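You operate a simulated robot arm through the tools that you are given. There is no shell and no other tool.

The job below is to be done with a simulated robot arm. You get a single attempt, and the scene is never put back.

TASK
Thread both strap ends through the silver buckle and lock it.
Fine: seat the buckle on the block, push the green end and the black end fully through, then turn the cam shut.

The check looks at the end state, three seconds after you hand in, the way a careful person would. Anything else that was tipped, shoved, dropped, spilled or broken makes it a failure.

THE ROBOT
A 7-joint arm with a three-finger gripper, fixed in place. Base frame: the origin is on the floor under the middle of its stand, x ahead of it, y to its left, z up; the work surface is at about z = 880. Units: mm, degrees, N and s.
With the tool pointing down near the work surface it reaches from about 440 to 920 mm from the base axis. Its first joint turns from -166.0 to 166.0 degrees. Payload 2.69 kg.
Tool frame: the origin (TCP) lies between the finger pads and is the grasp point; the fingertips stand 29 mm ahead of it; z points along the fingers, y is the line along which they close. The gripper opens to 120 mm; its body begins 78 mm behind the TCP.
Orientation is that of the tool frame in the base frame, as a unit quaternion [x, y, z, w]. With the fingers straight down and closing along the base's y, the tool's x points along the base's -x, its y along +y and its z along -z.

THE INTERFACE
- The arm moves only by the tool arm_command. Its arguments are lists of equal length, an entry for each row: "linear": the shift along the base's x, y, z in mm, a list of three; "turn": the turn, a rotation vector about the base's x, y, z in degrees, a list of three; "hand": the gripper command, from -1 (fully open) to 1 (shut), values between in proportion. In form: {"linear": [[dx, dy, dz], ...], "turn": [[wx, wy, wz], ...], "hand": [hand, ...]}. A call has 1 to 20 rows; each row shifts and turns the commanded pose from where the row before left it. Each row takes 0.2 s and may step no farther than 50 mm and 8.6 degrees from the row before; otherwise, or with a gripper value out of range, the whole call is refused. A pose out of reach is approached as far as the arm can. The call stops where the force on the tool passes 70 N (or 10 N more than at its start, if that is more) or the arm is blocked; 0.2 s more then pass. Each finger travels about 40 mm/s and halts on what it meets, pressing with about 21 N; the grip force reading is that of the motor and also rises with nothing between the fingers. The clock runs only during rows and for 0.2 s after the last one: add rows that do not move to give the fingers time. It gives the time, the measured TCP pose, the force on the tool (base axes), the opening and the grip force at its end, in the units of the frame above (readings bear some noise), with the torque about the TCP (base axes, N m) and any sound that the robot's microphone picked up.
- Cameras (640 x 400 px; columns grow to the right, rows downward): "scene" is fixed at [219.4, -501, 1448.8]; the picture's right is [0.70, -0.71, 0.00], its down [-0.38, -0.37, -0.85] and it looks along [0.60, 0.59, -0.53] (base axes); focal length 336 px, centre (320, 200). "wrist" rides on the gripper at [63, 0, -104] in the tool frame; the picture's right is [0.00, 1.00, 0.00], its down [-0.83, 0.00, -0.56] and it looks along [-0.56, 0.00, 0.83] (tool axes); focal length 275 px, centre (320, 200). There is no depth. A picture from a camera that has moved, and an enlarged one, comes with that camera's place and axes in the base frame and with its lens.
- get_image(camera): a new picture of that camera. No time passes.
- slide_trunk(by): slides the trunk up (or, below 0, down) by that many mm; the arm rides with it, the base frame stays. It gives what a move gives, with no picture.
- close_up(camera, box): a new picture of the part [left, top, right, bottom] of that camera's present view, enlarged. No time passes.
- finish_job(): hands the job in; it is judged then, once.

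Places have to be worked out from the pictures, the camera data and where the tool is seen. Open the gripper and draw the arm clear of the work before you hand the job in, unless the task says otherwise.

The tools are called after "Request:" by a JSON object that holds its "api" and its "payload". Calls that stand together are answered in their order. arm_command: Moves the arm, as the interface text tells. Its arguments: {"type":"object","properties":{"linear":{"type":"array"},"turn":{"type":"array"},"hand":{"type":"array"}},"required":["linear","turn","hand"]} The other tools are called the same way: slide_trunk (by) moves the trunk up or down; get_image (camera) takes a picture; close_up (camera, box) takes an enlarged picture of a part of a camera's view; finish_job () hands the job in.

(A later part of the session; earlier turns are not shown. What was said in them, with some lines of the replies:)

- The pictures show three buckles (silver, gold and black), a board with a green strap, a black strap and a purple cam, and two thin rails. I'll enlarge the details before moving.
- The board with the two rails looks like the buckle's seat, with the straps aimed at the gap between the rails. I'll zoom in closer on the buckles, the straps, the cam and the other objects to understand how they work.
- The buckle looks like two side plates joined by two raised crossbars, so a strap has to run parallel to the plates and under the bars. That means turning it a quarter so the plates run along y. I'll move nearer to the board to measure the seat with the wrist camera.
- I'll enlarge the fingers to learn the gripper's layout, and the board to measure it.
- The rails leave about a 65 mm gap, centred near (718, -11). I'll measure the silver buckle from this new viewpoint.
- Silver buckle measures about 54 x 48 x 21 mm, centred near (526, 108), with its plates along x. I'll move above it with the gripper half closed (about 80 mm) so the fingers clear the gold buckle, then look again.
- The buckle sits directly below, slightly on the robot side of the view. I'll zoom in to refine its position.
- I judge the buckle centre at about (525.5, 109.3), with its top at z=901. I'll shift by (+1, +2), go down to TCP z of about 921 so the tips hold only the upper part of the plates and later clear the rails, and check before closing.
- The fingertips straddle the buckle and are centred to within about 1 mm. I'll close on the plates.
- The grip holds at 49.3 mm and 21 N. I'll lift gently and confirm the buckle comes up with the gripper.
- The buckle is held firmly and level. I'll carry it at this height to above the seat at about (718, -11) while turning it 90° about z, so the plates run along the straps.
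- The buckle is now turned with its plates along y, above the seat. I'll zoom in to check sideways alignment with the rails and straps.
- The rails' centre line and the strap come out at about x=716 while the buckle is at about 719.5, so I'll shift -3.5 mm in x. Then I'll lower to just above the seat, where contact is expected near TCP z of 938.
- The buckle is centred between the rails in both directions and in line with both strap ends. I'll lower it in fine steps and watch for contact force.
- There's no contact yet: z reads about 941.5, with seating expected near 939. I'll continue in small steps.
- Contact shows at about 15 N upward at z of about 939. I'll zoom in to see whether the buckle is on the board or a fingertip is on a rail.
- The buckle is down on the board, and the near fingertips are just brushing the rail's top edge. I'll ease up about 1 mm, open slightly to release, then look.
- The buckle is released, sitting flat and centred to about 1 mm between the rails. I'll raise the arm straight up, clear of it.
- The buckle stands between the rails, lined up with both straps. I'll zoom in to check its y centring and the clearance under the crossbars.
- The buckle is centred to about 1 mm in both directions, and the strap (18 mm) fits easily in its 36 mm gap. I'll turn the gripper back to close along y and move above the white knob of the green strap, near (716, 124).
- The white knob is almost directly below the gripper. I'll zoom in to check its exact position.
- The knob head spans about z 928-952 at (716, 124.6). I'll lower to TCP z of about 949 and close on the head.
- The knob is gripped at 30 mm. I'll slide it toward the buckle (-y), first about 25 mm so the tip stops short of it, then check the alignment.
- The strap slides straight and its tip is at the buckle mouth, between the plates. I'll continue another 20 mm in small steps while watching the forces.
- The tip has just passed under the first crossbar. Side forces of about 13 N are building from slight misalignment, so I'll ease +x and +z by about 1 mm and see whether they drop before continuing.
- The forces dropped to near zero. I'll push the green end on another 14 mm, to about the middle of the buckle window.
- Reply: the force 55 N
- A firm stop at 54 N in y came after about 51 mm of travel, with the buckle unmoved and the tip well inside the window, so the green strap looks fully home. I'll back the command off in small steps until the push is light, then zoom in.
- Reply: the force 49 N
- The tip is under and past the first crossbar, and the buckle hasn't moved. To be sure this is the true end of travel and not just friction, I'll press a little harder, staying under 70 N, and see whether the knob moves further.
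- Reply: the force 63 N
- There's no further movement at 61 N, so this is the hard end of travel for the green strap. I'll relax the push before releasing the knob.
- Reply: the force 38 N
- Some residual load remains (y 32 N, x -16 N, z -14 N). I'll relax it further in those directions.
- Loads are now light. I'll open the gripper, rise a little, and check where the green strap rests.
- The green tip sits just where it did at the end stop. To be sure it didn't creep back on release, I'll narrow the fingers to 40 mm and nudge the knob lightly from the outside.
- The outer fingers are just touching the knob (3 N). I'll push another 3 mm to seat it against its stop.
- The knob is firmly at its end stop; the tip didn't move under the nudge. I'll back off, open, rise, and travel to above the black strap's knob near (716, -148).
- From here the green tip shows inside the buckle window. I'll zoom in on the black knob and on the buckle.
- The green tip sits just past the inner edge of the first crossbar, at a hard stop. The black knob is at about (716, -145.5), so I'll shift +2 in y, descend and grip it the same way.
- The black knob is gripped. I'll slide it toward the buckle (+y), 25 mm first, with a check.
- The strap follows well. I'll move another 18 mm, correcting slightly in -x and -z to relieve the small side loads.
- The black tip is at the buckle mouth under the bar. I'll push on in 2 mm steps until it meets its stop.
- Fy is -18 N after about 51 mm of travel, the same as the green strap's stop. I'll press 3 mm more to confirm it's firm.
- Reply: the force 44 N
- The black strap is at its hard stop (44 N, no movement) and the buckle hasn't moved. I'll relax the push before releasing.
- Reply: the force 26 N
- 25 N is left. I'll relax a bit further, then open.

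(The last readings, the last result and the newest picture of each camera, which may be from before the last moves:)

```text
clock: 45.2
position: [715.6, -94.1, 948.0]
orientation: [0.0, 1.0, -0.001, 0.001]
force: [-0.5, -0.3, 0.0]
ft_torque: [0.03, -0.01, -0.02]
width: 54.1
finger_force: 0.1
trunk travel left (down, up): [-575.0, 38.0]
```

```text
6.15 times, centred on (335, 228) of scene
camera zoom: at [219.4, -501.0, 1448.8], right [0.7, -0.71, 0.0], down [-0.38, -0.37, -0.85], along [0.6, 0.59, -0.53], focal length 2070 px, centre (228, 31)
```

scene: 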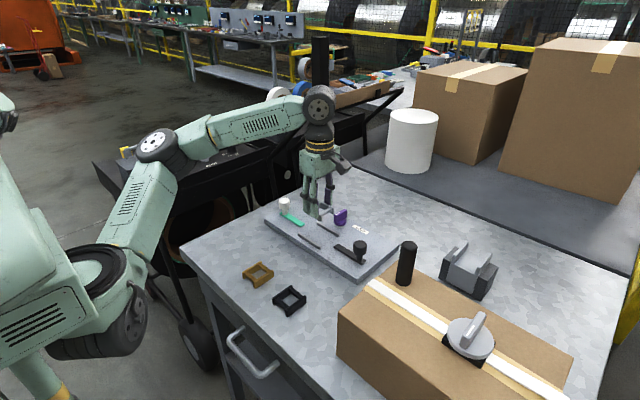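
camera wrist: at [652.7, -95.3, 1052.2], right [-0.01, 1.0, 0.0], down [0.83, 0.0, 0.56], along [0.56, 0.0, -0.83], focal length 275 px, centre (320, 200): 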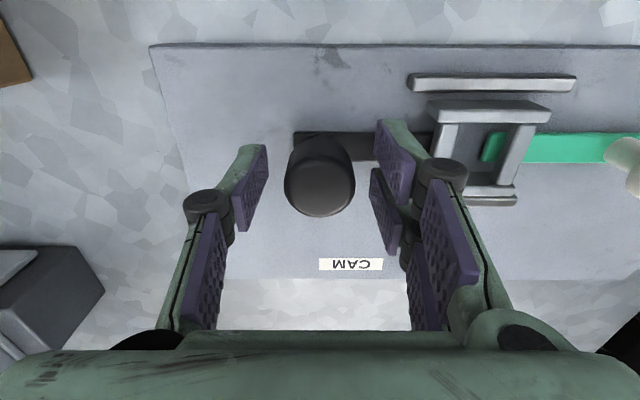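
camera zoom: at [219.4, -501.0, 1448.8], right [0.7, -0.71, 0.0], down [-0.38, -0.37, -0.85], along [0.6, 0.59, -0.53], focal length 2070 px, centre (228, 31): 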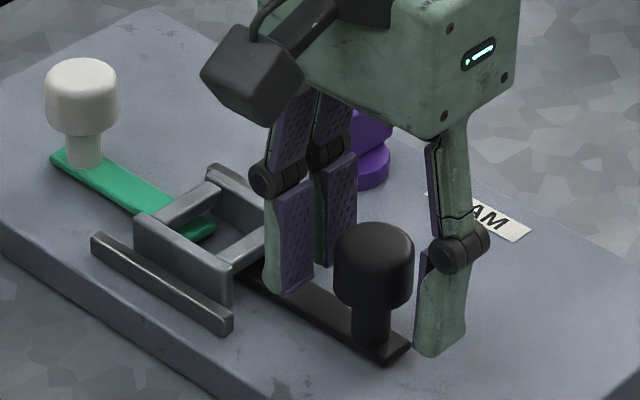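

Released, and the black strap stays at its stop. I'll rise and move to where I can look down into the buckle and at the cam.

Request:
{"api": "arm_command", "payload": {"linear": [[0, 0, 20], [0, 0, 30], [0, 0, 30], [8, 28, 10], [8, 28, 0], [8, 28, 0], [0, 0, 0]], "turn": [[0, 0, 0], [0, 0, 0], [0, 0, 0], [0, 0, 0], [0, 0, 0], [0, 0, 0], [0, 0, 0]], "hand": [0.1, 0.1, 0.1, 0.1, 0.1, 0.1, 0.1]}}

Request:
{"api": "get_image", "payload": {"camera": "wrist"}}

Request:
{"api": "close_up", "payload": {"camera": "wrist", "box": [240, 40, 400, 150]}}

Request:
{"api": "close_up", "payload": {"camera": "scene", "box": [280, 195, 380, 260]}}

```text
clock: 46.8
position: [740.5, -11.1, 1040.1]
orientation: [0.0, 1.0, 0.001, 0.0]
force: [-0.7, -0.2, 0.7]
ft_torque: [-0.01, -0.01, 0.02]
width: 54.1
finger_force: 0.1
trunk travel left (down, up): [-575.0, 38.0]
```

```text
taken
camera wrist: at [677.6, -11.8, 1143.3], right [0.0, 1.0, 0.0], down [0.83, 0.0, 0.56], along [0.56, 0.0, -0.83], focal length 275 px, centre (320, 200)
```

wrist: 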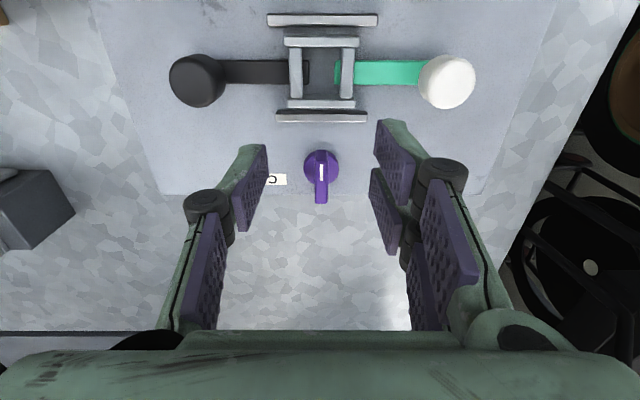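

```text
3.64 times, centred on (320, 95) of wrist
camera zoom: at [677.6, -11.8, 1143.3], right [0.0, 1.0, 0.0], down [0.83, 0.0, 0.56], along [0.56, 0.0, -0.83], focal length 1001 px, centre (320, 582)
```

zoom: 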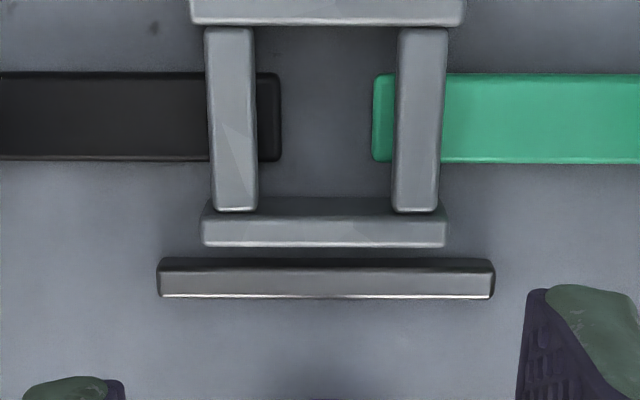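

```text
6.15 times, centred on (330, 228) of scene
camera zoom: at [219.4, -501.0, 1448.8], right [0.7, -0.71, 0.0], down [-0.38, -0.37, -0.85], along [0.6, 0.59, -0.53], focal length 2070 px, centre (258, 31)
```

zoom: 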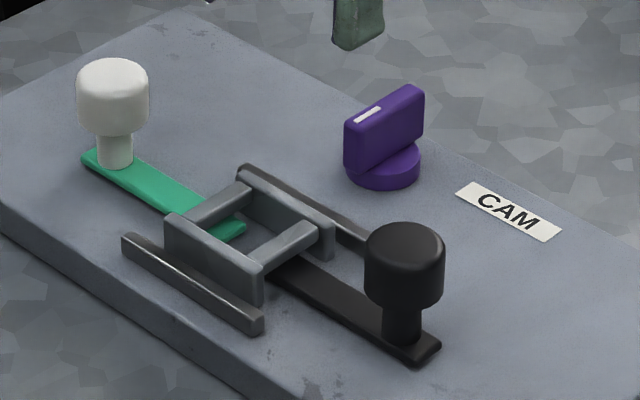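

Looking straight down, both tips stick about 6 mm past their crossbars, symmetrically. Both straps are threaded to their stops, so I'll now measure the cam.

Request:
{"api": "close_up", "payload": {"camera": "wrist", "box": [260, 130, 380, 215]}}

Request:
{"api": "close_up", "payload": {"camera": "scene", "box": [325, 200, 365, 230]}}

```text
4.71 times, centred on (320, 172) of wrist
camera zoom: at [677.6, -11.8, 1143.3], right [0.0, 1.0, 0.0], down [0.83, 0.0, 0.56], along [0.56, 0.0, -0.83], focal length 1295 px, centre (320, 329)
```

zoom: 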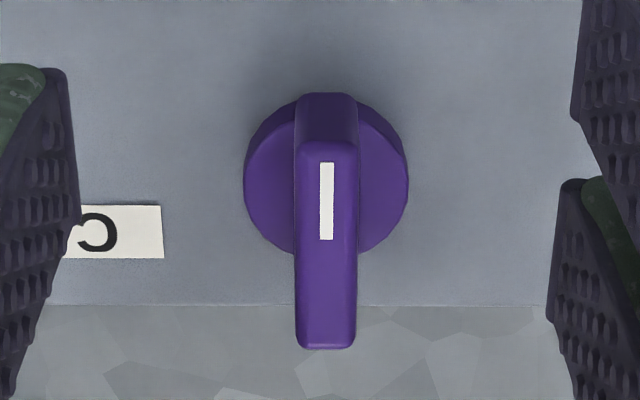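

```text
13.33 times, centred on (345, 215) of scene
camera zoom: at [219.4, -501.0, 1448.8], right [0.7, -0.71, 0.0], down [-0.38, -0.37, -0.85], along [0.6, 0.59, -0.53], focal length 4485 px, centre (-13, 0)
```

zoom: 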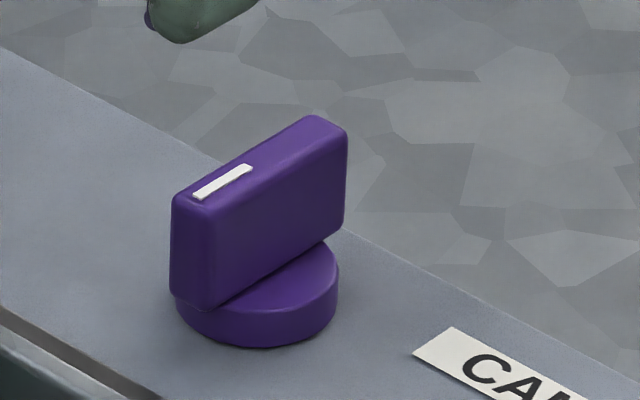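

The cam's fin runs along x, about 11.5 mm thick with its top at about z 928, centred near (802, -10.7). I'll move above it and check alignment before descending.

Request:
{"api": "arm_command", "payload": {"linear": [[20, 0.5, 0], [20, 0.5, 0], [21, 0, 0], [0, 0, -20], [0, 0, -20], [0, 0, 0]], "turn": [[0, 0, 0], [0, 0, 0], [0, 0, 0], [0, 0, 0], [0, 0, 0], [0, 0, 0]], "hand": [0.1, 0.1, 0.1, 0.1, 0.1, 0.1]}}

Request:
{"api": "get_image", "payload": {"camera": "wrist"}}

Request:
{"api": "close_up", "payload": {"camera": "wrist", "box": [270, 90, 370, 190]}}

Request:
{"api": "close_up", "payload": {"camera": "scene", "box": [290, 140, 400, 240]}}

```text
clock: 48.2
position: [802.7, -9.9, 997.3]
orientation: [0.0, 1.0, -0.001, 0.001]
force: [0.8, 0.5, 0.0]
ft_torque: [0.01, 0.0, 0.01]
width: 53.8
finger_force: 0.1
trunk travel left (down, up): [-575.0, 38.0]
```

```text
taken
camera wrist: at [738.3, -10.6, 1101.7], right [0.0, 1.0, 0.0], down [0.83, 0.0, 0.56], along [0.56, 0.0, -0.83], focal length 275 px, centre (320, 200)
```

wrist: 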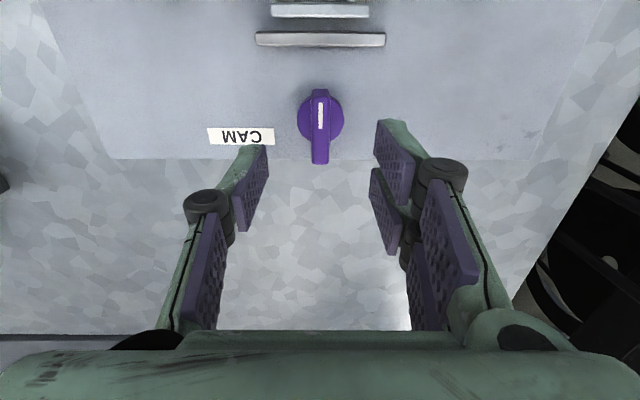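

```text
4.00 times, centred on (320, 140) of wrist
camera zoom: at [738.3, -10.6, 1101.7], right [0.0, 1.0, 0.0], down [0.83, 0.0, 0.56], along [0.56, 0.0, -0.83], focal length 1101 px, centre (320, 440)
```

zoom: 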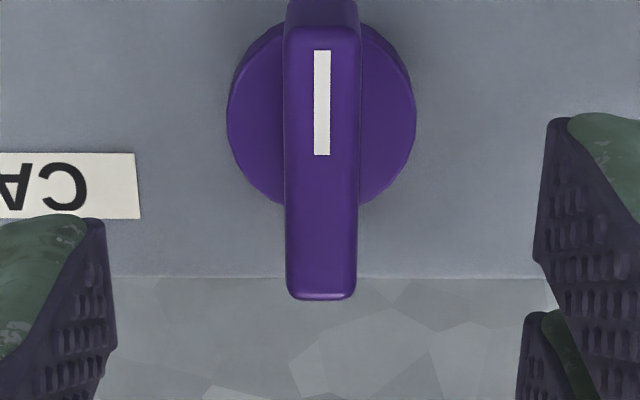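

```text
4.00 times, centred on (345, 190) of scene
camera zoom: at [219.4, -501.0, 1448.8], right [0.7, -0.71, 0.0], down [-0.38, -0.37, -0.85], along [0.6, 0.59, -0.53], focal length 1345 px, centre (220, 240)
```

zoom: 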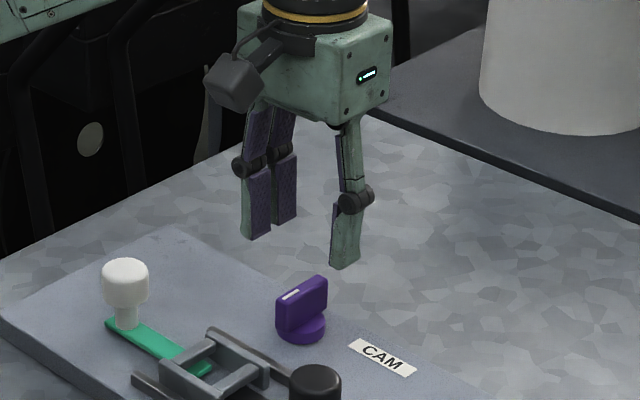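

The gripper is centred over the cam. I'll descend to TCP z of about 939, with the tips just above the disc, and close on the fin.

Request:
{"api": "arm_command", "payload": {"linear": [[-0.5, 0.2, -25], [0, 0, -20], [0, 0, -14], [0, 0, 0], [0, 0, 0], [0, 0, 0], [0, 0, 0], [0, 0, 0], [0, 0, 0]], "turn": [[0, 0, 0], [0, 0, 0], [0, 0, 0], [0, 0, 0], [0, 0, 0], [0, 0, 0], [0, 0, 0], [0, 0, 0], [0, 0, 0]], "hand": [0.1, 0.1, 0.1, 0.1, 0.3, 0.5, 0.7, 0.9, 0.9]}}

Request:
{"api": "get_image", "payload": {"camera": "wrist"}}

Request:
{"api": "close_up", "payload": {"camera": "scene", "box": [300, 170, 390, 240]}}

```text
clock: 50.2
position: [799.2, -10.1, 940.2]
orientation: [0.0, 1.0, 0.0, 0.0]
force: [-0.7, -5.2, -2.0]
ft_torque: [-0.14, -0.16, -0.03]
width: 12.3
finger_force: 31.0
trunk travel left (down, up): [-575.0, 38.0]
```

```text
taken
camera wrist: at [737.4, -10.2, 1042.6], right [0.0, 1.0, 0.0], down [0.83, 0.0, 0.56], along [0.56, 0.0, -0.83], focal length 275 px, centre (320, 200)
```

wrist: 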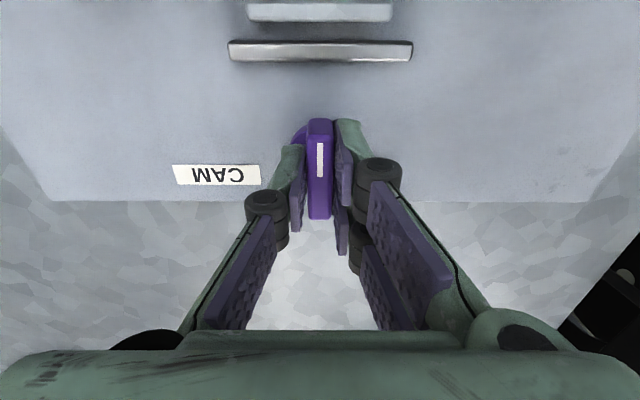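

```text
5.71 times, centred on (345, 205) of scene
camera zoom: at [219.4, -501.0, 1448.8], right [0.7, -0.71, 0.0], down [-0.38, -0.37, -0.85], along [0.6, 0.59, -0.53], focal length 1922 px, centre (177, 171)
```

zoom: 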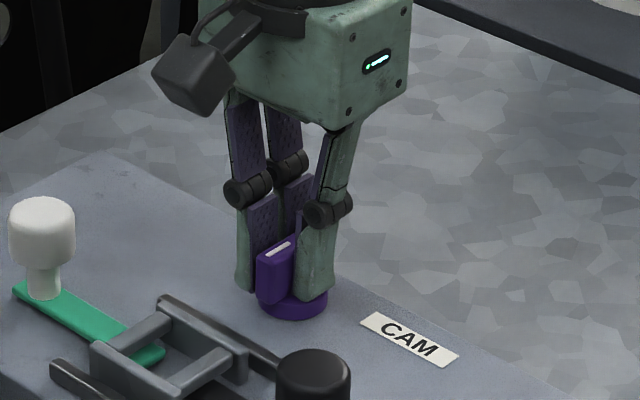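

The fin is gripped (12.3 mm). I'll try a small turn, +6° counterclockwise seen from above, to feel which way the cam is free.

Request:
{"api": "arm_command", "payload": {"linear": [[0, 0, 0], [0, 0, 0], [0, 0, 0], [0, 0, 0]], "turn": [[0, 0, 2], [0, 0, 2], [0, 0, 2], [0, 0, 0]], "hand": [0.9, 0.9, 0.9, 0.9]}}

Request:
{"api": "close_up", "payload": {"camera": "scene", "box": [320, 195, 370, 235]}}

```text
clock: 51.2
position: [800.3, -9.5, 938.4]
orientation: [-0.053, 0.999, 0.001, 0.0]
force: [-1.1, 0.6, -1.6]
ft_torque: [0.01, 0.0, -1.46]
width: 14.2
finger_force: 41.1
trunk travel left (down, up): [-575.0, 38.0]
```

```text
10.00 times, centred on (345, 215) of scene
camera zoom: at [219.4, -501.0, 1448.8], right [0.7, -0.71, 0.0], down [-0.38, -0.37, -0.85], along [0.6, 0.59, -0.53], focal length 3364 px, centre (70, 50)
```

zoom: 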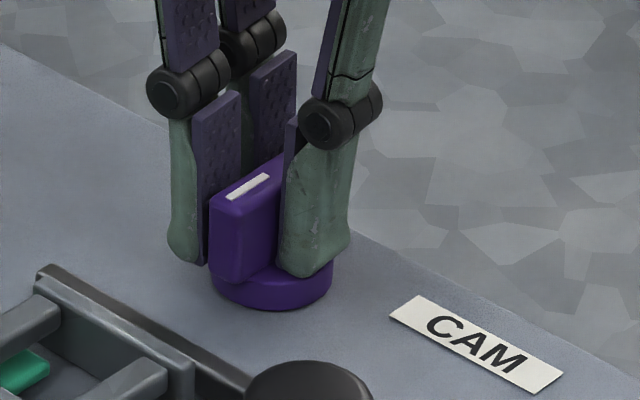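

Turning + meets -1.46 N·m and the fingers are being wedged open, so that way is stopped. I'll go back to zero and try the other way.

Request:
{"api": "arm_command", "payload": {"linear": [[0, 0, 0], [0, 0, 0], [0, 0, 0], [0, 0, 0]], "turn": [[0, 0, -2], [0, 0, -2], [0, 0, -2], [0, 0, 0]], "hand": [0.9, 0.9, 0.9, 0.9]}}

Request:
{"api": "arm_command", "payload": {"linear": [[0, 0, 0], [0, 0, 0], [0, 0, 0], [0, 0, 0]], "turn": [[0, 0, -2], [0, 0, -2], [0, 0, -2], [0, 0, 0]], "hand": [0.9, 0.9, 0.9, 0.9]}}

Request:
{"api": "close_up", "payload": {"camera": "scene", "box": [320, 195, 370, 235]}}

Request:
{"api": "get_image", "payload": {"camera": "wrist"}}

```text
clock: 52.2
position: [800.1, -10.1, 938.5]
orientation: [0.0, 1.0, 0.0, 0.001]
force: [-1.5, -2.1, -7.6]
ft_torque: [-0.12, -0.38, -0.01]
width: 11.8
finger_force: 39.1
trunk travel left (down, up): [-575.0, 38.0]
```

```text
clock: 53.2
position: [800.1, -9.2, 938.5]
orientation: [0.053, 0.999, 0.001, -0.001]
force: [-3.7, -1.6, -9.2]
ft_torque: [-0.06, 0.03, -0.01]
width: 11.9
finger_force: 38.9
trunk travel left (down, up): [-575.0, 38.0]
```

```text
10.00 times, centred on (345, 215) of scene
camera zoom: at [219.4, -501.0, 1448.8], right [0.7, -0.71, 0.0], down [-0.38, -0.37, -0.85], along [0.6, 0.59, -0.53], focal length 3364 px, centre (70, 50)
```

zoom: 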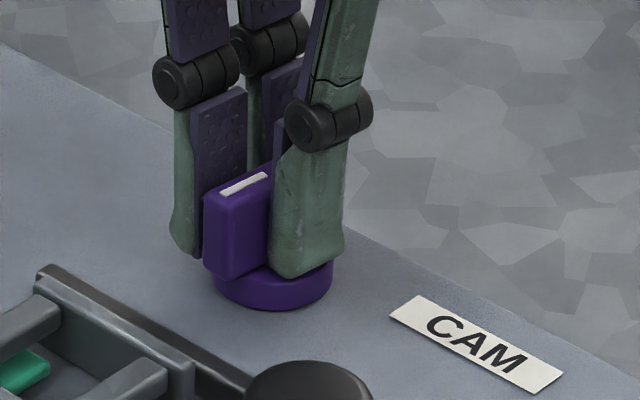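

```text
taken
camera wrist: at [737.9, -3.7, 1042.8], right [0.1, 0.99, 0.0], down [0.83, -0.08, 0.56], along [0.55, -0.06, -0.83], focal length 275 px, centre (320, 200)
```

wrist: 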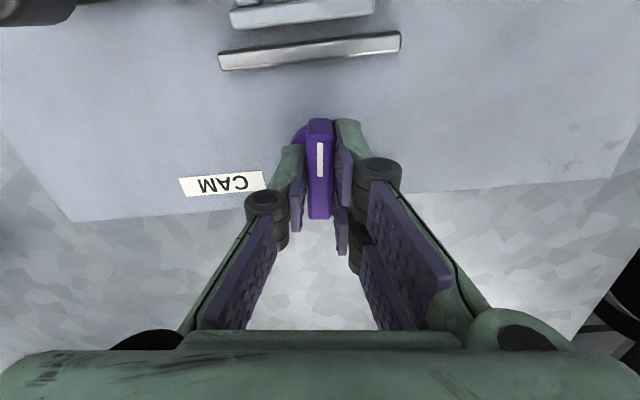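

The cam turns freely clockwise, with about 0 N·m of torque. I'll continue in that direction in moderate steps, watching the torque for its end stop.

Request:
{"api": "arm_command", "payload": {"linear": [[0, 0, 0], [0, 0, 0], [0, 0, 0], [0, 0, 0], [0, 0, 0], [0, 0, 0]], "turn": [[0, 0, -6], [0, 0, -6], [0, 0, -6], [0, 0, -6], [0, 0, -6], [0, 0, 0]], "hand": [0.9, 0.9, 0.9, 0.9, 0.9, 0.9]}}

Request:
{"api": "arm_command", "payload": {"linear": [[0, 0, 0], [0, 0, 0], [0, 0, 0], [0, 0, 0], [0, 0, 0]], "turn": [[0, 0, -6], [0, 0, -6], [0, 0, -6], [0, 0, -6], [0, 0, 0]], "hand": [0.9, 0.9, 0.9, 0.9, 0.9]}}

Request:
{"api": "get_image", "payload": {"camera": "wrist"}}

Request:
{"api": "close_up", "payload": {"camera": "scene", "box": [290, 180, 390, 250]}}

```text
clock: 54.6
position: [800.2, -9.8, 938.1]
orientation: [0.285, 0.958, 0.0, 0.0]
force: [-4.0, -1.9, -8.9]
ft_torque: [0.13, 0.34, 0.02]
width: 11.8
finger_force: 38.5
out of reach, approached as far as the arm can: row 5
trunk travel left (down, up): [-575.0, 38.0]
```

```text
clock: 55.8
position: [800.6, -10.0, 938.5]
orientation: [0.283, 0.959, 0.0, 0.0]
force: [-4.9, -1.1, -11.1]
ft_torque: [-0.07, 0.08, 0.0]
width: 12.0
finger_force: 38.8
out of reach, approached as far as the arm can: row 1, 2, 3, 4
trunk travel left (down, up): [-575.0, 38.0]
```

```text
taken
camera wrist: at [747.5, 24.0, 1042.8], right [0.54, 0.84, 0.0], down [0.7, -0.45, 0.56], along [0.47, -0.3, -0.83], focal length 275 px, centre (320, 200)
```

wrist: 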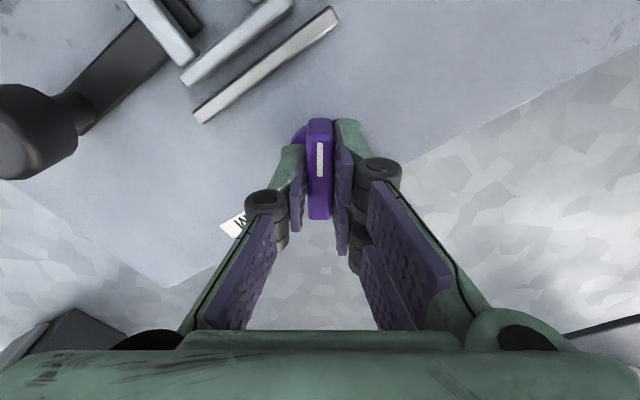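

```text
5.71 times, centred on (340, 215) of scene
camera zoom: at [219.4, -501.0, 1448.8], right [0.7, -0.71, 0.0], down [-0.38, -0.37, -0.85], along [0.6, 0.59, -0.53], focal length 1922 px, centre (206, 114)
```

zoom: 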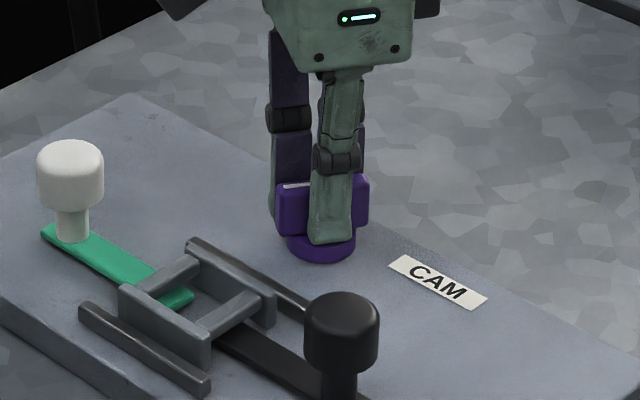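

The wrist reached its own joint limit after about 33° of turn; torque is near zero, so the cam isn't at its stop yet. I'll release, then regrip with the hand turned by 180° to get more travel. First I'll open and unwind the out-of-reach part of the command.

Request:
{"api": "arm_command", "payload": {"linear": [[0, 0, 0], [0, 0, 0], [0, 0, 0], [0, 0, 0], [0, 0, 0]], "turn": [[0, 0, 0], [0, 0, 0], [0, 0, 0], [0, 0, 0], [0, 0, 0]], "hand": [0.6, 0.4, 0.2, 0.1, 0.1]}}

Request:
{"api": "arm_command", "payload": {"linear": [[0, 0, 0], [0, 0, 0]], "turn": [[0, 0, 5], [0, 0, 0]], "hand": [0.1, 0.1]}}

Request:
{"api": "get_image", "payload": {"camera": "wrist"}}

```text
clock: 57.0
position: [799.7, -9.5, 939.4]
orientation: [0.284, 0.959, 0.001, 0.001]
force: [0.2, -0.2, -0.6]
ft_torque: [0.04, -0.01, 0.0]
width: 54.0
finger_force: 0.1
trunk travel left (down, up): [-575.0, 38.0]
```

```text
clock: 57.6
position: [799.2, -9.6, 939.5]
orientation: [0.242, 0.97, 0.001, 0.0]
force: [0.0, -0.2, -0.6]
ft_torque: [0.0, 0.0, -0.01]
width: 53.9
finger_force: 0.1
trunk travel left (down, up): [-575.0, 38.0]
```

```text
taken
camera wrist: at [744.6, 19.7, 1043.2], right [0.46, 0.89, 0.0], down [0.74, -0.39, 0.56], along [0.49, -0.26, -0.83], focal length 275 px, centre (320, 200)
```

wrist: 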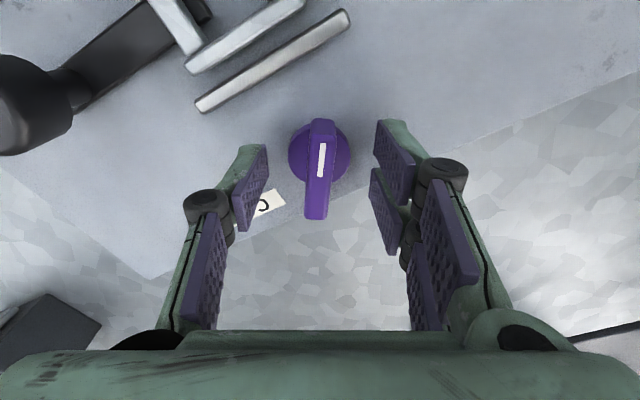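

The command was clamped at the limit, so it's now at -28° with the fin at -33°. I'll rise clear and turn the hand about +175°, to 147°.

Request:
{"api": "arm_command", "payload": {"linear": [[0, 0, 20], [0, 0, 25], [0, 0, 25], [0, 0, 0], [0, 0, 0], [0, 0, 0], [0, 0, 0], [0, 0, 0], [0, 0, 0], [0, 0, 0], [0, 0, 0], [0, 0, 0], [0, 0, 0], [0, 0, 0]], "turn": [[0, 0, 0], [0, 0, 0], [0, 0, 0], [0, 0, 8], [0, 0, 8], [0, 0, 8], [0, 0, 8], [0, 0, 8], [0, 0, 8], [0, 0, 8], [0, 0, 8], [0, 0, 8], [0, 0, 8], [0, 0, 8]], "hand": [0.1, 0.1, 0.1, 0.1, 0.1, 0.1, 0.1, 0.1, 0.1, 0.1, 0.1, 0.1, 0.1, 0.1]}}

Request:
{"api": "arm_command", "payload": {"linear": [[0, 0, 0], [0, 0, 0], [0, 0, 0], [0, 0, 0], [0, 0, 0], [0, 0, 0], [0, 0, 0], [0, 0, 0], [0, 0, 0], [0, 0, 0], [0, 0, 0], [0, 0, 0]], "turn": [[0, 0, 8], [0, 0, 8], [0, 0, 8], [0, 0, 8], [0, 0, 8], [0, 0, 8], [0, 0, 8], [0, 0, 8], [0, 0, 8], [0, 0, 8], [0, 0, 7], [0, 0, 0]], "hand": [0.1, 0.1, 0.1, 0.1, 0.1, 0.1, 0.1, 0.1, 0.1, 0.1, 0.1, 0.1]}}

Request:
{"api": "get_image", "payload": {"camera": "wrist"}}

Request:
{"api": "get_image", "payload": {"camera": "scene"}}

```text
clock: 60.6
position: [799.1, -9.4, 1008.3]
orientation: [-0.5, 0.866, 0.0, 0.001]
force: [0.7, -0.3, -0.4]
ft_torque: [0.01, -0.03, 0.01]
width: 54.0
finger_force: 0.2
trunk travel left (down, up): [-575.0, 38.0]
```

```text
clock: 63.2
position: [800.3, -8.7, 1009.7]
orientation: [0.959, -0.284, 0.0, 0.0]
force: [0.4, -0.4, 0.2]
ft_torque: [-0.01, 0.02, -0.03]
width: 54.2
finger_force: 0.1
trunk travel left (down, up): [-575.0, 38.0]
```

```text
taken
camera wrist: at [853.6, -43.8, 1113.3], right [-0.54, -0.84, 0.0], down [-0.7, 0.45, 0.56], along [-0.47, 0.3, -0.83], focal length 275 px, centre (320, 200)
```

wrist: 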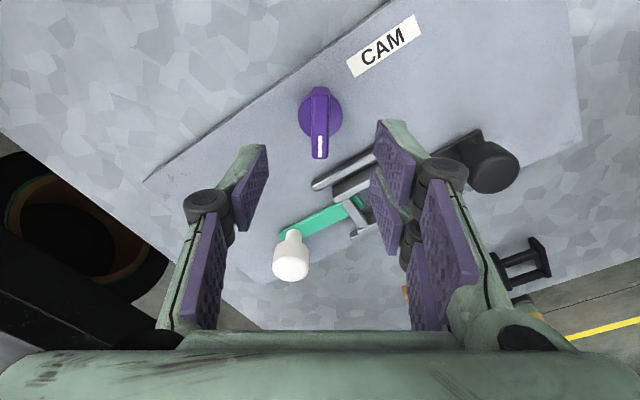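

```text
taken
```

scene: 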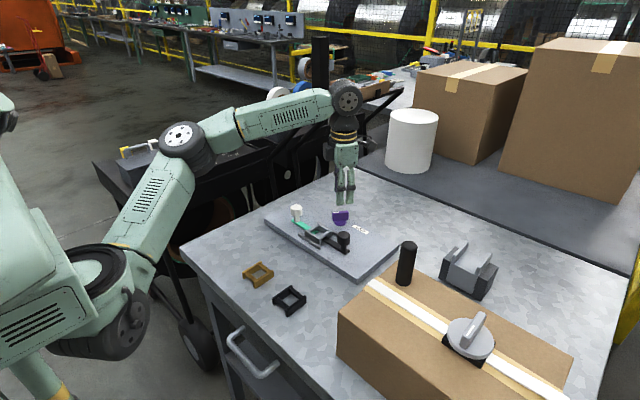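

The hand is now turned 180° relative to its last grip and lined up with the fin. I'll shift (+1.4, -1), descend 70 mm and grip the fin again.

Request:
{"api": "arm_command", "payload": {"linear": [[1.4, -1, -25], [0, 0, -25], [0, 0, -20], [0, 0, 0], [0, 0, 0], [0, 0, 0], [0, 0, 0], [0, 0, 0], [0, 0, 0]], "turn": [[0, 0, 0], [0, 0, 0], [0, 0, 0], [0, 0, 0], [0, 0, 0], [0, 0, 0], [0, 0, 0], [0, 0, 0], [0, 0, 0]], "hand": [0.1, 0.1, 0.1, 0.1, 0.3, 0.5, 0.7, 0.9, 0.9]}}

Request:
{"api": "get_image", "payload": {"camera": "wrist"}}

Request:
{"api": "close_up", "payload": {"camera": "scene", "box": [300, 170, 390, 240]}}

```text
clock: 65.2
position: [802.1, -9.7, 940.9]
orientation: [0.959, -0.284, 0.0, 0.0]
force: [-0.1, 0.1, -0.1]
ft_torque: [-0.04, -0.12, 0.02]
width: 12.3
finger_force: 30.4
trunk travel left (down, up): [-575.0, 38.0]
```

```text
taken
camera wrist: at [855.1, -45.2, 1043.4], right [-0.54, -0.84, 0.0], down [-0.7, 0.45, 0.56], along [-0.47, 0.3, -0.83], focal length 275 px, centre (320, 200)
```

wrist: 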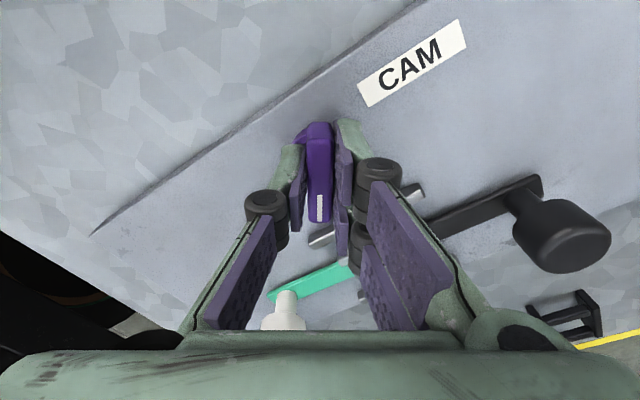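

```text
5.71 times, centred on (345, 205) of scene
camera zoom: at [219.4, -501.0, 1448.8], right [0.7, -0.71, 0.0], down [-0.38, -0.37, -0.85], along [0.6, 0.59, -0.53], focal length 1922 px, centre (177, 171)
```

zoom: 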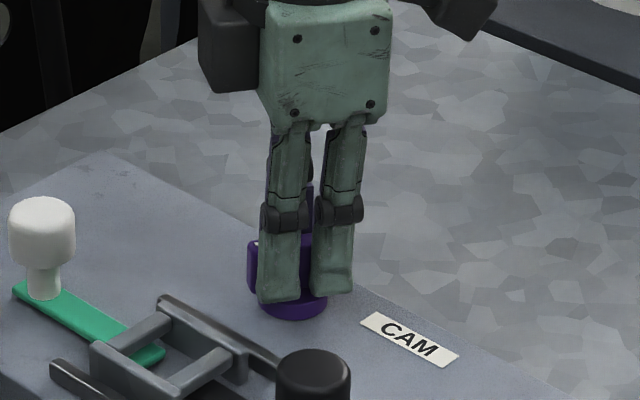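

The fin is gripped again. I'll turn clockwise another 40° and check the torque.

Request:
{"api": "arm_command", "payload": {"linear": [[0, 0, 0], [0, 0, 0], [0, 0, 0], [0, 0, 0], [0, 0, 0], [0, 0, 0], [0, 0, 0], [0, 0, 0], [0, 0, 0]], "turn": [[0, 0, -5], [0, 0, -5], [0, 0, -5], [0, 0, -5], [0, 0, -5], [0, 0, -5], [0, 0, -5], [0, 0, -5], [0, 0, 0]], "hand": [0.9, 0.9, 0.9, 0.9, 0.9, 0.9, 0.9, 0.9, 0.9]}}

Request:
{"api": "get_image", "payload": {"camera": "wrist"}}

Request:
{"api": "close_up", "payload": {"camera": "scene", "box": [300, 170, 390, 240]}}

```text
clock: 67.2
position: [801.1, -12.2, 939.6]
orientation: [0.803, -0.596, -0.001, 0.001]
force: [-13.8, -9.7, -3.6]
ft_torque: [-0.36, 0.27, 1.45]
width: 12.5
finger_force: 39.3
trunk travel left (down, up): [-575.0, 38.0]
```

```text
taken
camera wrist: at [819.6, -72.2, 1043.5], right [-0.96, -0.3, 0.0], down [-0.24, 0.79, 0.56], along [-0.17, 0.53, -0.83], focal length 275 px, centre (320, 200)
```

wrist: 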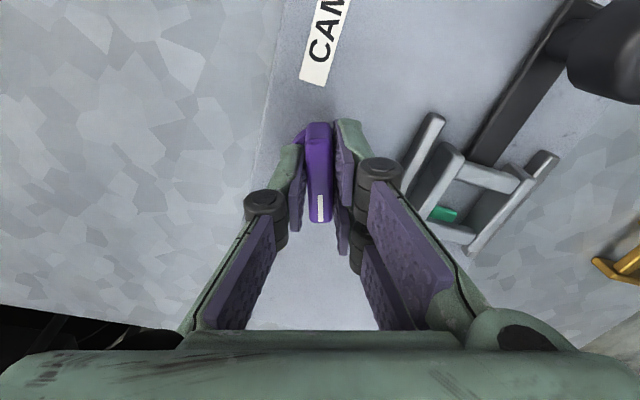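

```text
5.71 times, centred on (345, 205) of scene
camera zoom: at [219.4, -501.0, 1448.8], right [0.7, -0.71, 0.0], down [-0.38, -0.37, -0.85], along [0.6, 0.59, -0.53], focal length 1922 px, centre (177, 171)
```

zoom: 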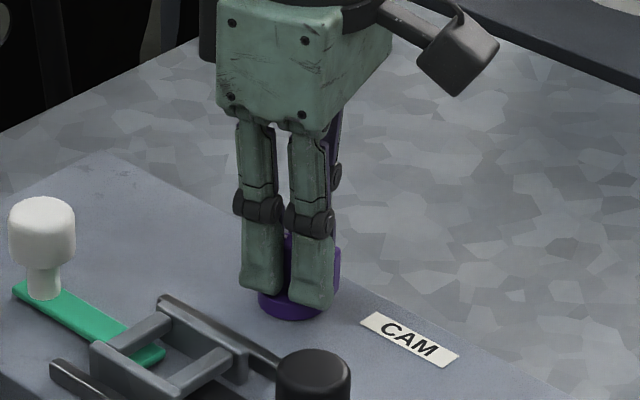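

After about 73° total, torque has risen to 1.45 N·m, which is either the stop or the cam biting. I'll turn a few more degrees to tell which.

Request:
{"api": "arm_command", "payload": {"linear": [[0, 0, 0], [0, 0, 0], [0, 0, 0]], "turn": [[0, 0, -2], [0, 0, -2], [0, 0, 0]], "hand": [0.9, 0.9, 0.9]}}

Request:
{"api": "close_up", "payload": {"camera": "wrist", "box": [230, 100, 410, 270]}}

```text
clock: 68.0
position: [800.3, -12.3, 939.6]
orientation: [0.782, -0.623, 0.0, 0.001]
force: [-16.6, -13.9, -3.9]
ft_torque: [-0.18, 0.47, 1.56]
width: 14.8
finger_force: 41.1
trunk travel left (down, up): [-575.0, 38.0]
```

```text
2.35 times, centred on (320, 185) of wrist
camera zoom: at [815.1, -73.6, 1043.7], right [-0.97, -0.23, 0.0], down [-0.19, 0.81, 0.56], along [-0.13, 0.54, -0.83], focal length 648 px, centre (320, 235)
```

zoom: 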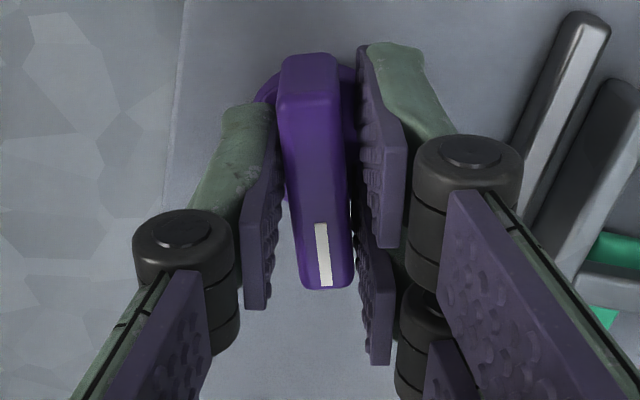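

The fin stays at about 107.4° (72.5° of turn) while the hand slips around it at 1.56 N·m, so the cam is hard against its end stop. I'll turn the hand back 4° to unload, open, and check that the cam stays there.

Request:
{"api": "arm_command", "payload": {"linear": [[0, 0, 0], [0, 0, 0], [0, 0, 0], [0, 0, 0], [0, 0, 0], [0, 0, 0], [0, 0, 0]], "turn": [[0, 0, 2], [0, 0, 2], [0, 0, 0], [0, 0, 0], [0, 0, 0], [0, 0, 0], [0, 0, 0]], "hand": [0.9, 0.9, 0.9, 0.7, 0.5, 0.3, 0.3]}}

Request:
{"api": "close_up", "payload": {"camera": "wrist", "box": [230, 100, 410, 270]}}

Request:
{"api": "close_up", "payload": {"camera": "scene", "box": [300, 170, 390, 240]}}

```text
clock: 69.6
position: [801.3, -10.3, 939.0]
orientation: [0.804, -0.594, 0.0, -0.001]
force: [0.6, 0.4, -0.4]
ft_torque: [-0.02, 0.0, -0.01]
width: 42.0
finger_force: 0.1
trunk travel left (down, up): [-575.0, 38.0]
```

```text
2.35 times, centred on (320, 185) of wrist
camera zoom: at [820.5, -71.2, 1043.2], right [-0.95, -0.3, 0.0], down [-0.25, 0.79, 0.56], along [-0.17, 0.53, -0.83], focal length 648 px, centre (320, 235)
```

zoom: 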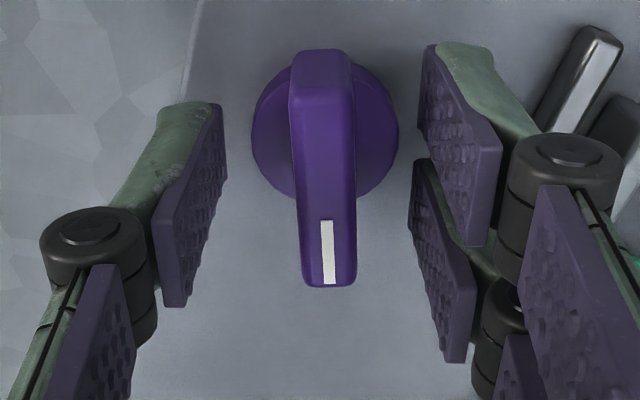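

```text
5.71 times, centred on (345, 205) of scene
camera zoom: at [219.4, -501.0, 1448.8], right [0.7, -0.71, 0.0], down [-0.38, -0.37, -0.85], along [0.6, 0.59, -0.53], focal length 1922 px, centre (177, 171)
```

zoom: 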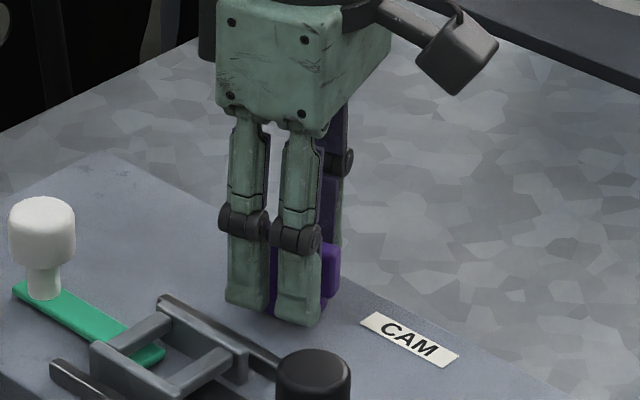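

After release the fin reads about 70° of turn. To tell an elastic spring-back at the stop from me dragging it back, I'll regrip, press 3° further clockwise, and open without unwinding.

Request:
{"api": "arm_command", "payload": {"linear": [[0, 0, 0], [0, 0, 0], [0, 0, 0], [0, 0, 0], [0, 0, 0], [0, 0, 0]], "turn": [[0, 0, 0], [0, 0, 0], [0, 0, 0], [0, 0, 0], [0, 0, -2], [0, 0, 0]], "hand": [0.6, 0.9, 0.9, 0.9, 0.9, 0.9]}}

Request:
{"api": "arm_command", "payload": {"linear": [[0, 0, 0], [0, 0, 0], [0, 0, 0], [0, 0, 0]], "turn": [[0, 0, 0], [0, 0, 0], [0, 0, 0], [0, 0, 0]], "hand": [0.7, 0.5, 0.3, 0.3]}}

Request:
{"api": "close_up", "payload": {"camera": "wrist", "box": [230, 100, 410, 270]}}

```text
clock: 71.0
position: [800.0, -11.4, 939.0]
orientation: [0.794, -0.608, -0.002, 0.0]
force: [-19.7, -4.8, -8.7]
ft_torque: [-0.14, 0.47, 1.49]
width: 13.7
finger_force: 40.6
trunk travel left (down, up): [-575.0, 38.0]
```

```text
clock: 72.0
position: [800.8, -11.3, 939.0]
orientation: [0.793, -0.609, 0.0, 0.001]
force: [0.3, 0.5, 0.1]
ft_torque: [-0.01, 0.02, -0.02]
width: 42.1
finger_force: 0.0
trunk travel left (down, up): [-575.0, 38.0]
```

```text
2.35 times, centred on (320, 185) of wrist
camera zoom: at [818.3, -71.8, 1043.3], right [-0.96, -0.26, 0.0], down [-0.22, 0.8, 0.56], along [-0.15, 0.54, -0.83], focal length 648 px, centre (320, 235)
```

zoom: 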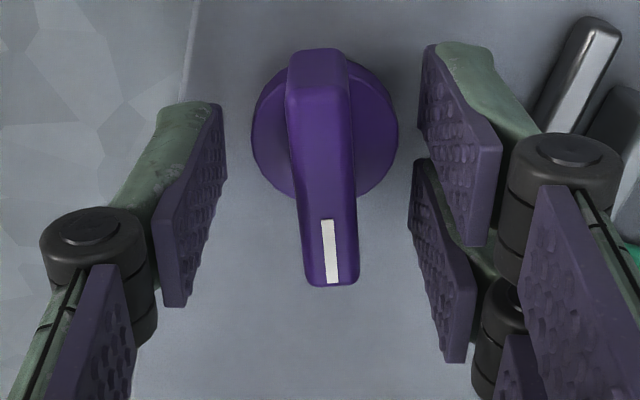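

The fin again settles at about 70° regardless of how I release, so 70° is the cam's true end stop, and it stays there. I'll rise straight up and turn the hand back on the way out for a final look.

Request:
{"api": "arm_command", "payload": {"linear": [[0, 0, 15], [0, 0, 30], [0, 0, 40], [-5, 0, 0], [-5, 0, 0], [-5, 0, 0], [-5, 0, 0], [-5, 0, 0], [-5, 0, 0], [-5, 0, 0], [-5, 0, 0], [-5, 0, 0], [-5, 0, 0], [-5, 0, 0], [-5, 0, 0], [-5, 0, 0], [0, 0, 0]], "turn": [[0, 0, 0], [0, 0, 0], [0, 0, 0], [0, 0, -8.08], [0, 0, -8.08], [0, 0, -8.08], [0, 0, -8.08], [0, 0, -8.08], [0, 0, -8.08], [0, 0, -8.08], [0, 0, -8.08], [0, 0, -8.08], [0, 0, -8.08], [0, 0, -8.08], [0, 0, -8.08], [0, 0, -8.08], [0, 0, 0]], "hand": [0.3, 0.3, 0.3, 0.3, 0.3, 0.3, 0.3, 0.3, 0.3, 0.3, 0.3, 0.3, 0.3, 0.3, 0.3, 0.3, 0.3]}}

Request:
{"api": "get_image", "payload": {"camera": "wrist"}}

Request:
{"api": "close_up", "payload": {"camera": "wrist", "box": [150, 10, 490, 220]}}

Request:
{"api": "close_up", "payload": {"camera": "scene", "box": [270, 190, 390, 270]}}

```text
clock: 75.6
position: [737.2, -11.0, 1024.2]
orientation: [0.0, 1.0, 0.0, 0.001]
force: [-0.4, -0.4, 0.8]
ft_torque: [-0.03, 0.0, 0.03]
width: 41.9
finger_force: 0.0
trunk travel left (down, up): [-575.0, 38.0]
```

```text
taken
camera wrist: at [673.4, -10.8, 1128.4], right [0.0, 1.0, 0.0], down [0.83, 0.0, 0.56], along [0.56, 0.0, -0.83], focal length 275 px, centre (320, 200)
```

wrist: 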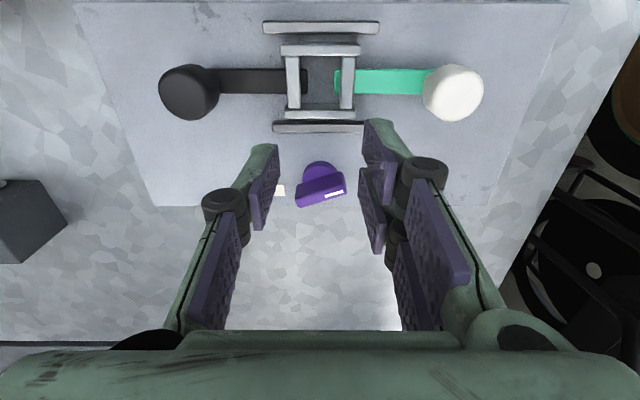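

```text
1.88 times, centred on (320, 115) of wrist
camera zoom: at [673.4, -10.8, 1128.4], right [0.0, 1.0, 0.0], down [0.83, 0.0, 0.56], along [0.56, 0.0, -0.83], focal length 518 px, centre (320, 360)
```

zoom: 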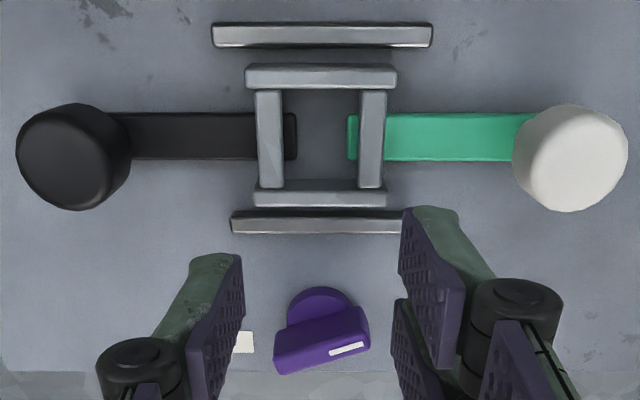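

```text
5.00 times, centred on (330, 230) of scene
camera zoom: at [219.4, -501.0, 1448.8], right [0.7, -0.71, 0.0], down [-0.38, -0.37, -0.85], along [0.6, 0.59, -0.53], focal length 1682 px, centre (270, 50)
```

zoom: 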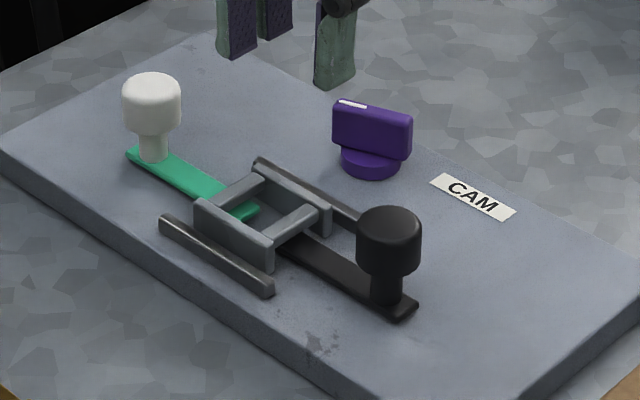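

Everything is in place: the buckle is square between the rails, both tips are equally far through, and the cam is at its far stop. I'll retreat upward and back to the start pose with the gripper fully open.

Request:
{"api": "arm_command", "payload": {"linear": [[0, 0, 30], [0, 0, 40], [-30, 0, 40], [-40, 0, 20], [-40, 0, 0], [-40, 0, 0], [-40, 0, 0], [-45, 0, 0], [0, 0, 0], [0, 0, 0]], "turn": [[0, 0, 0], [0, 0, 0], [0, 0, 0], [0, 0, 0], [0, 0, 0], [0, 0, 0], [0, 0, 0], [0, 0, 0], [0, 0, 0], [0, 0, 0]], "hand": [0.3, 0.3, 0, -0.5, -1, -1, -1, -1, -1, -1]}}

Request:
{"api": "get_image", "payload": {"camera": "scene"}}

Request:
{"api": "get_image", "payload": {"camera": "wrist"}}

Request:
{"api": "close_up", "payload": {"camera": "scene", "box": [230, 190, 400, 310]}}

```text
clock: 77.8
position: [501.5, -11.1, 1148.7]
orientation: [0.001, 1.0, 0.0, 0.0]
force: [0.2, 0.2, -0.7]
ft_torque: [0.0, 0.02, 0.0]
width: 119.7
finger_force: 0.2
out of reach, approached as far as the arm can: row 4
trunk travel left (down, up): [-575.0, 38.0]
```

```text
taken
```

scene: 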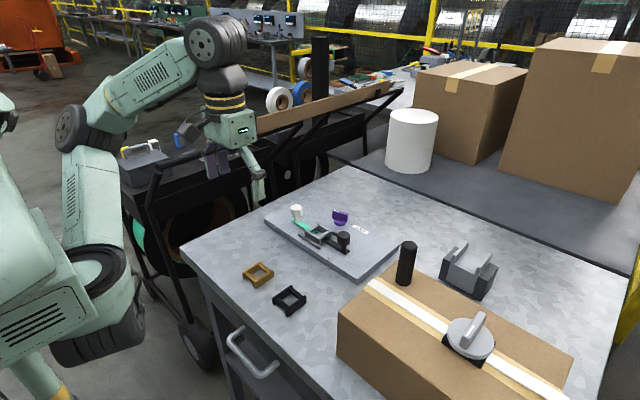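

```text
taken
camera wrist: at [438.5, -11.3, 1252.2], right [0.0, 1.0, 0.0], down [0.83, 0.0, 0.56], along [0.56, 0.0, -0.83], focal length 275 px, centre (320, 200)
```

wrist: 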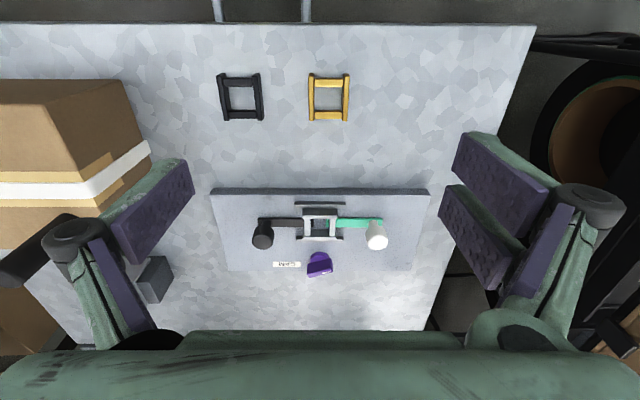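

```text
3.33 times, centred on (315, 250) of scene
camera zoom: at [219.4, -501.0, 1448.8], right [0.7, -0.71, 0.0], down [-0.38, -0.37, -0.85], along [0.6, 0.59, -0.53], focal length 1121 px, centre (337, 33)
```

zoom: 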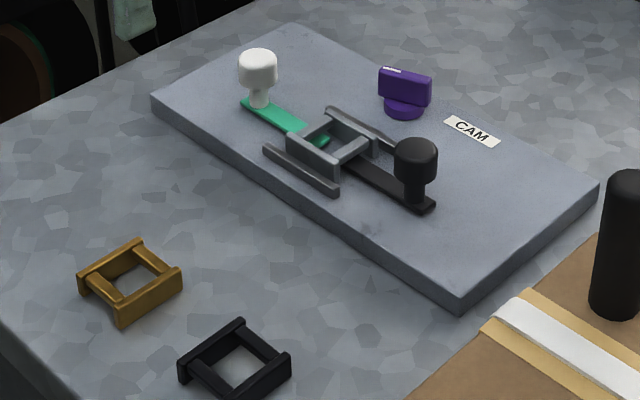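

The final pictures show the silver buckle seated between the rails and both strap ends through at their stops. The cam is held at its end stop, nothing else has moved, and the arm is clear with the gripper open. I'm handing in.

Request:
{"api": "finish_job", "payload": {}}

```text
The job is handed in.
```

The silver buckle is seated, both strap ends are threaded through it to their end stops, and the cam is turned as far as it goes. The job is handed in; I haven't seen the check's verdict.

- **Buckle:** It stands between the rails on the board, turned a quarter so the straps pass under its crossbars. It was centred to about 1 mm and didn't move while the straps were pushed.
- **Straps:** Green and black each travelled about 50 mm to a hard stop. Pressing harder (61 N on green, 44 N on black) moved neither further. Both tips extend about 6 mm past their crossbars, equally on each side.
- **Cam:** It turned clockwise about 70° to a hard stop and stayed there when released. I heard no click, and nothing on the board marks the shut position. I'm taking the far stop as shut because the other direction was blocked from the start.

The gold and black buckles, the box and the other items look unmoved in the final pictures. The arm is back near its start pose with the gripper fully open.
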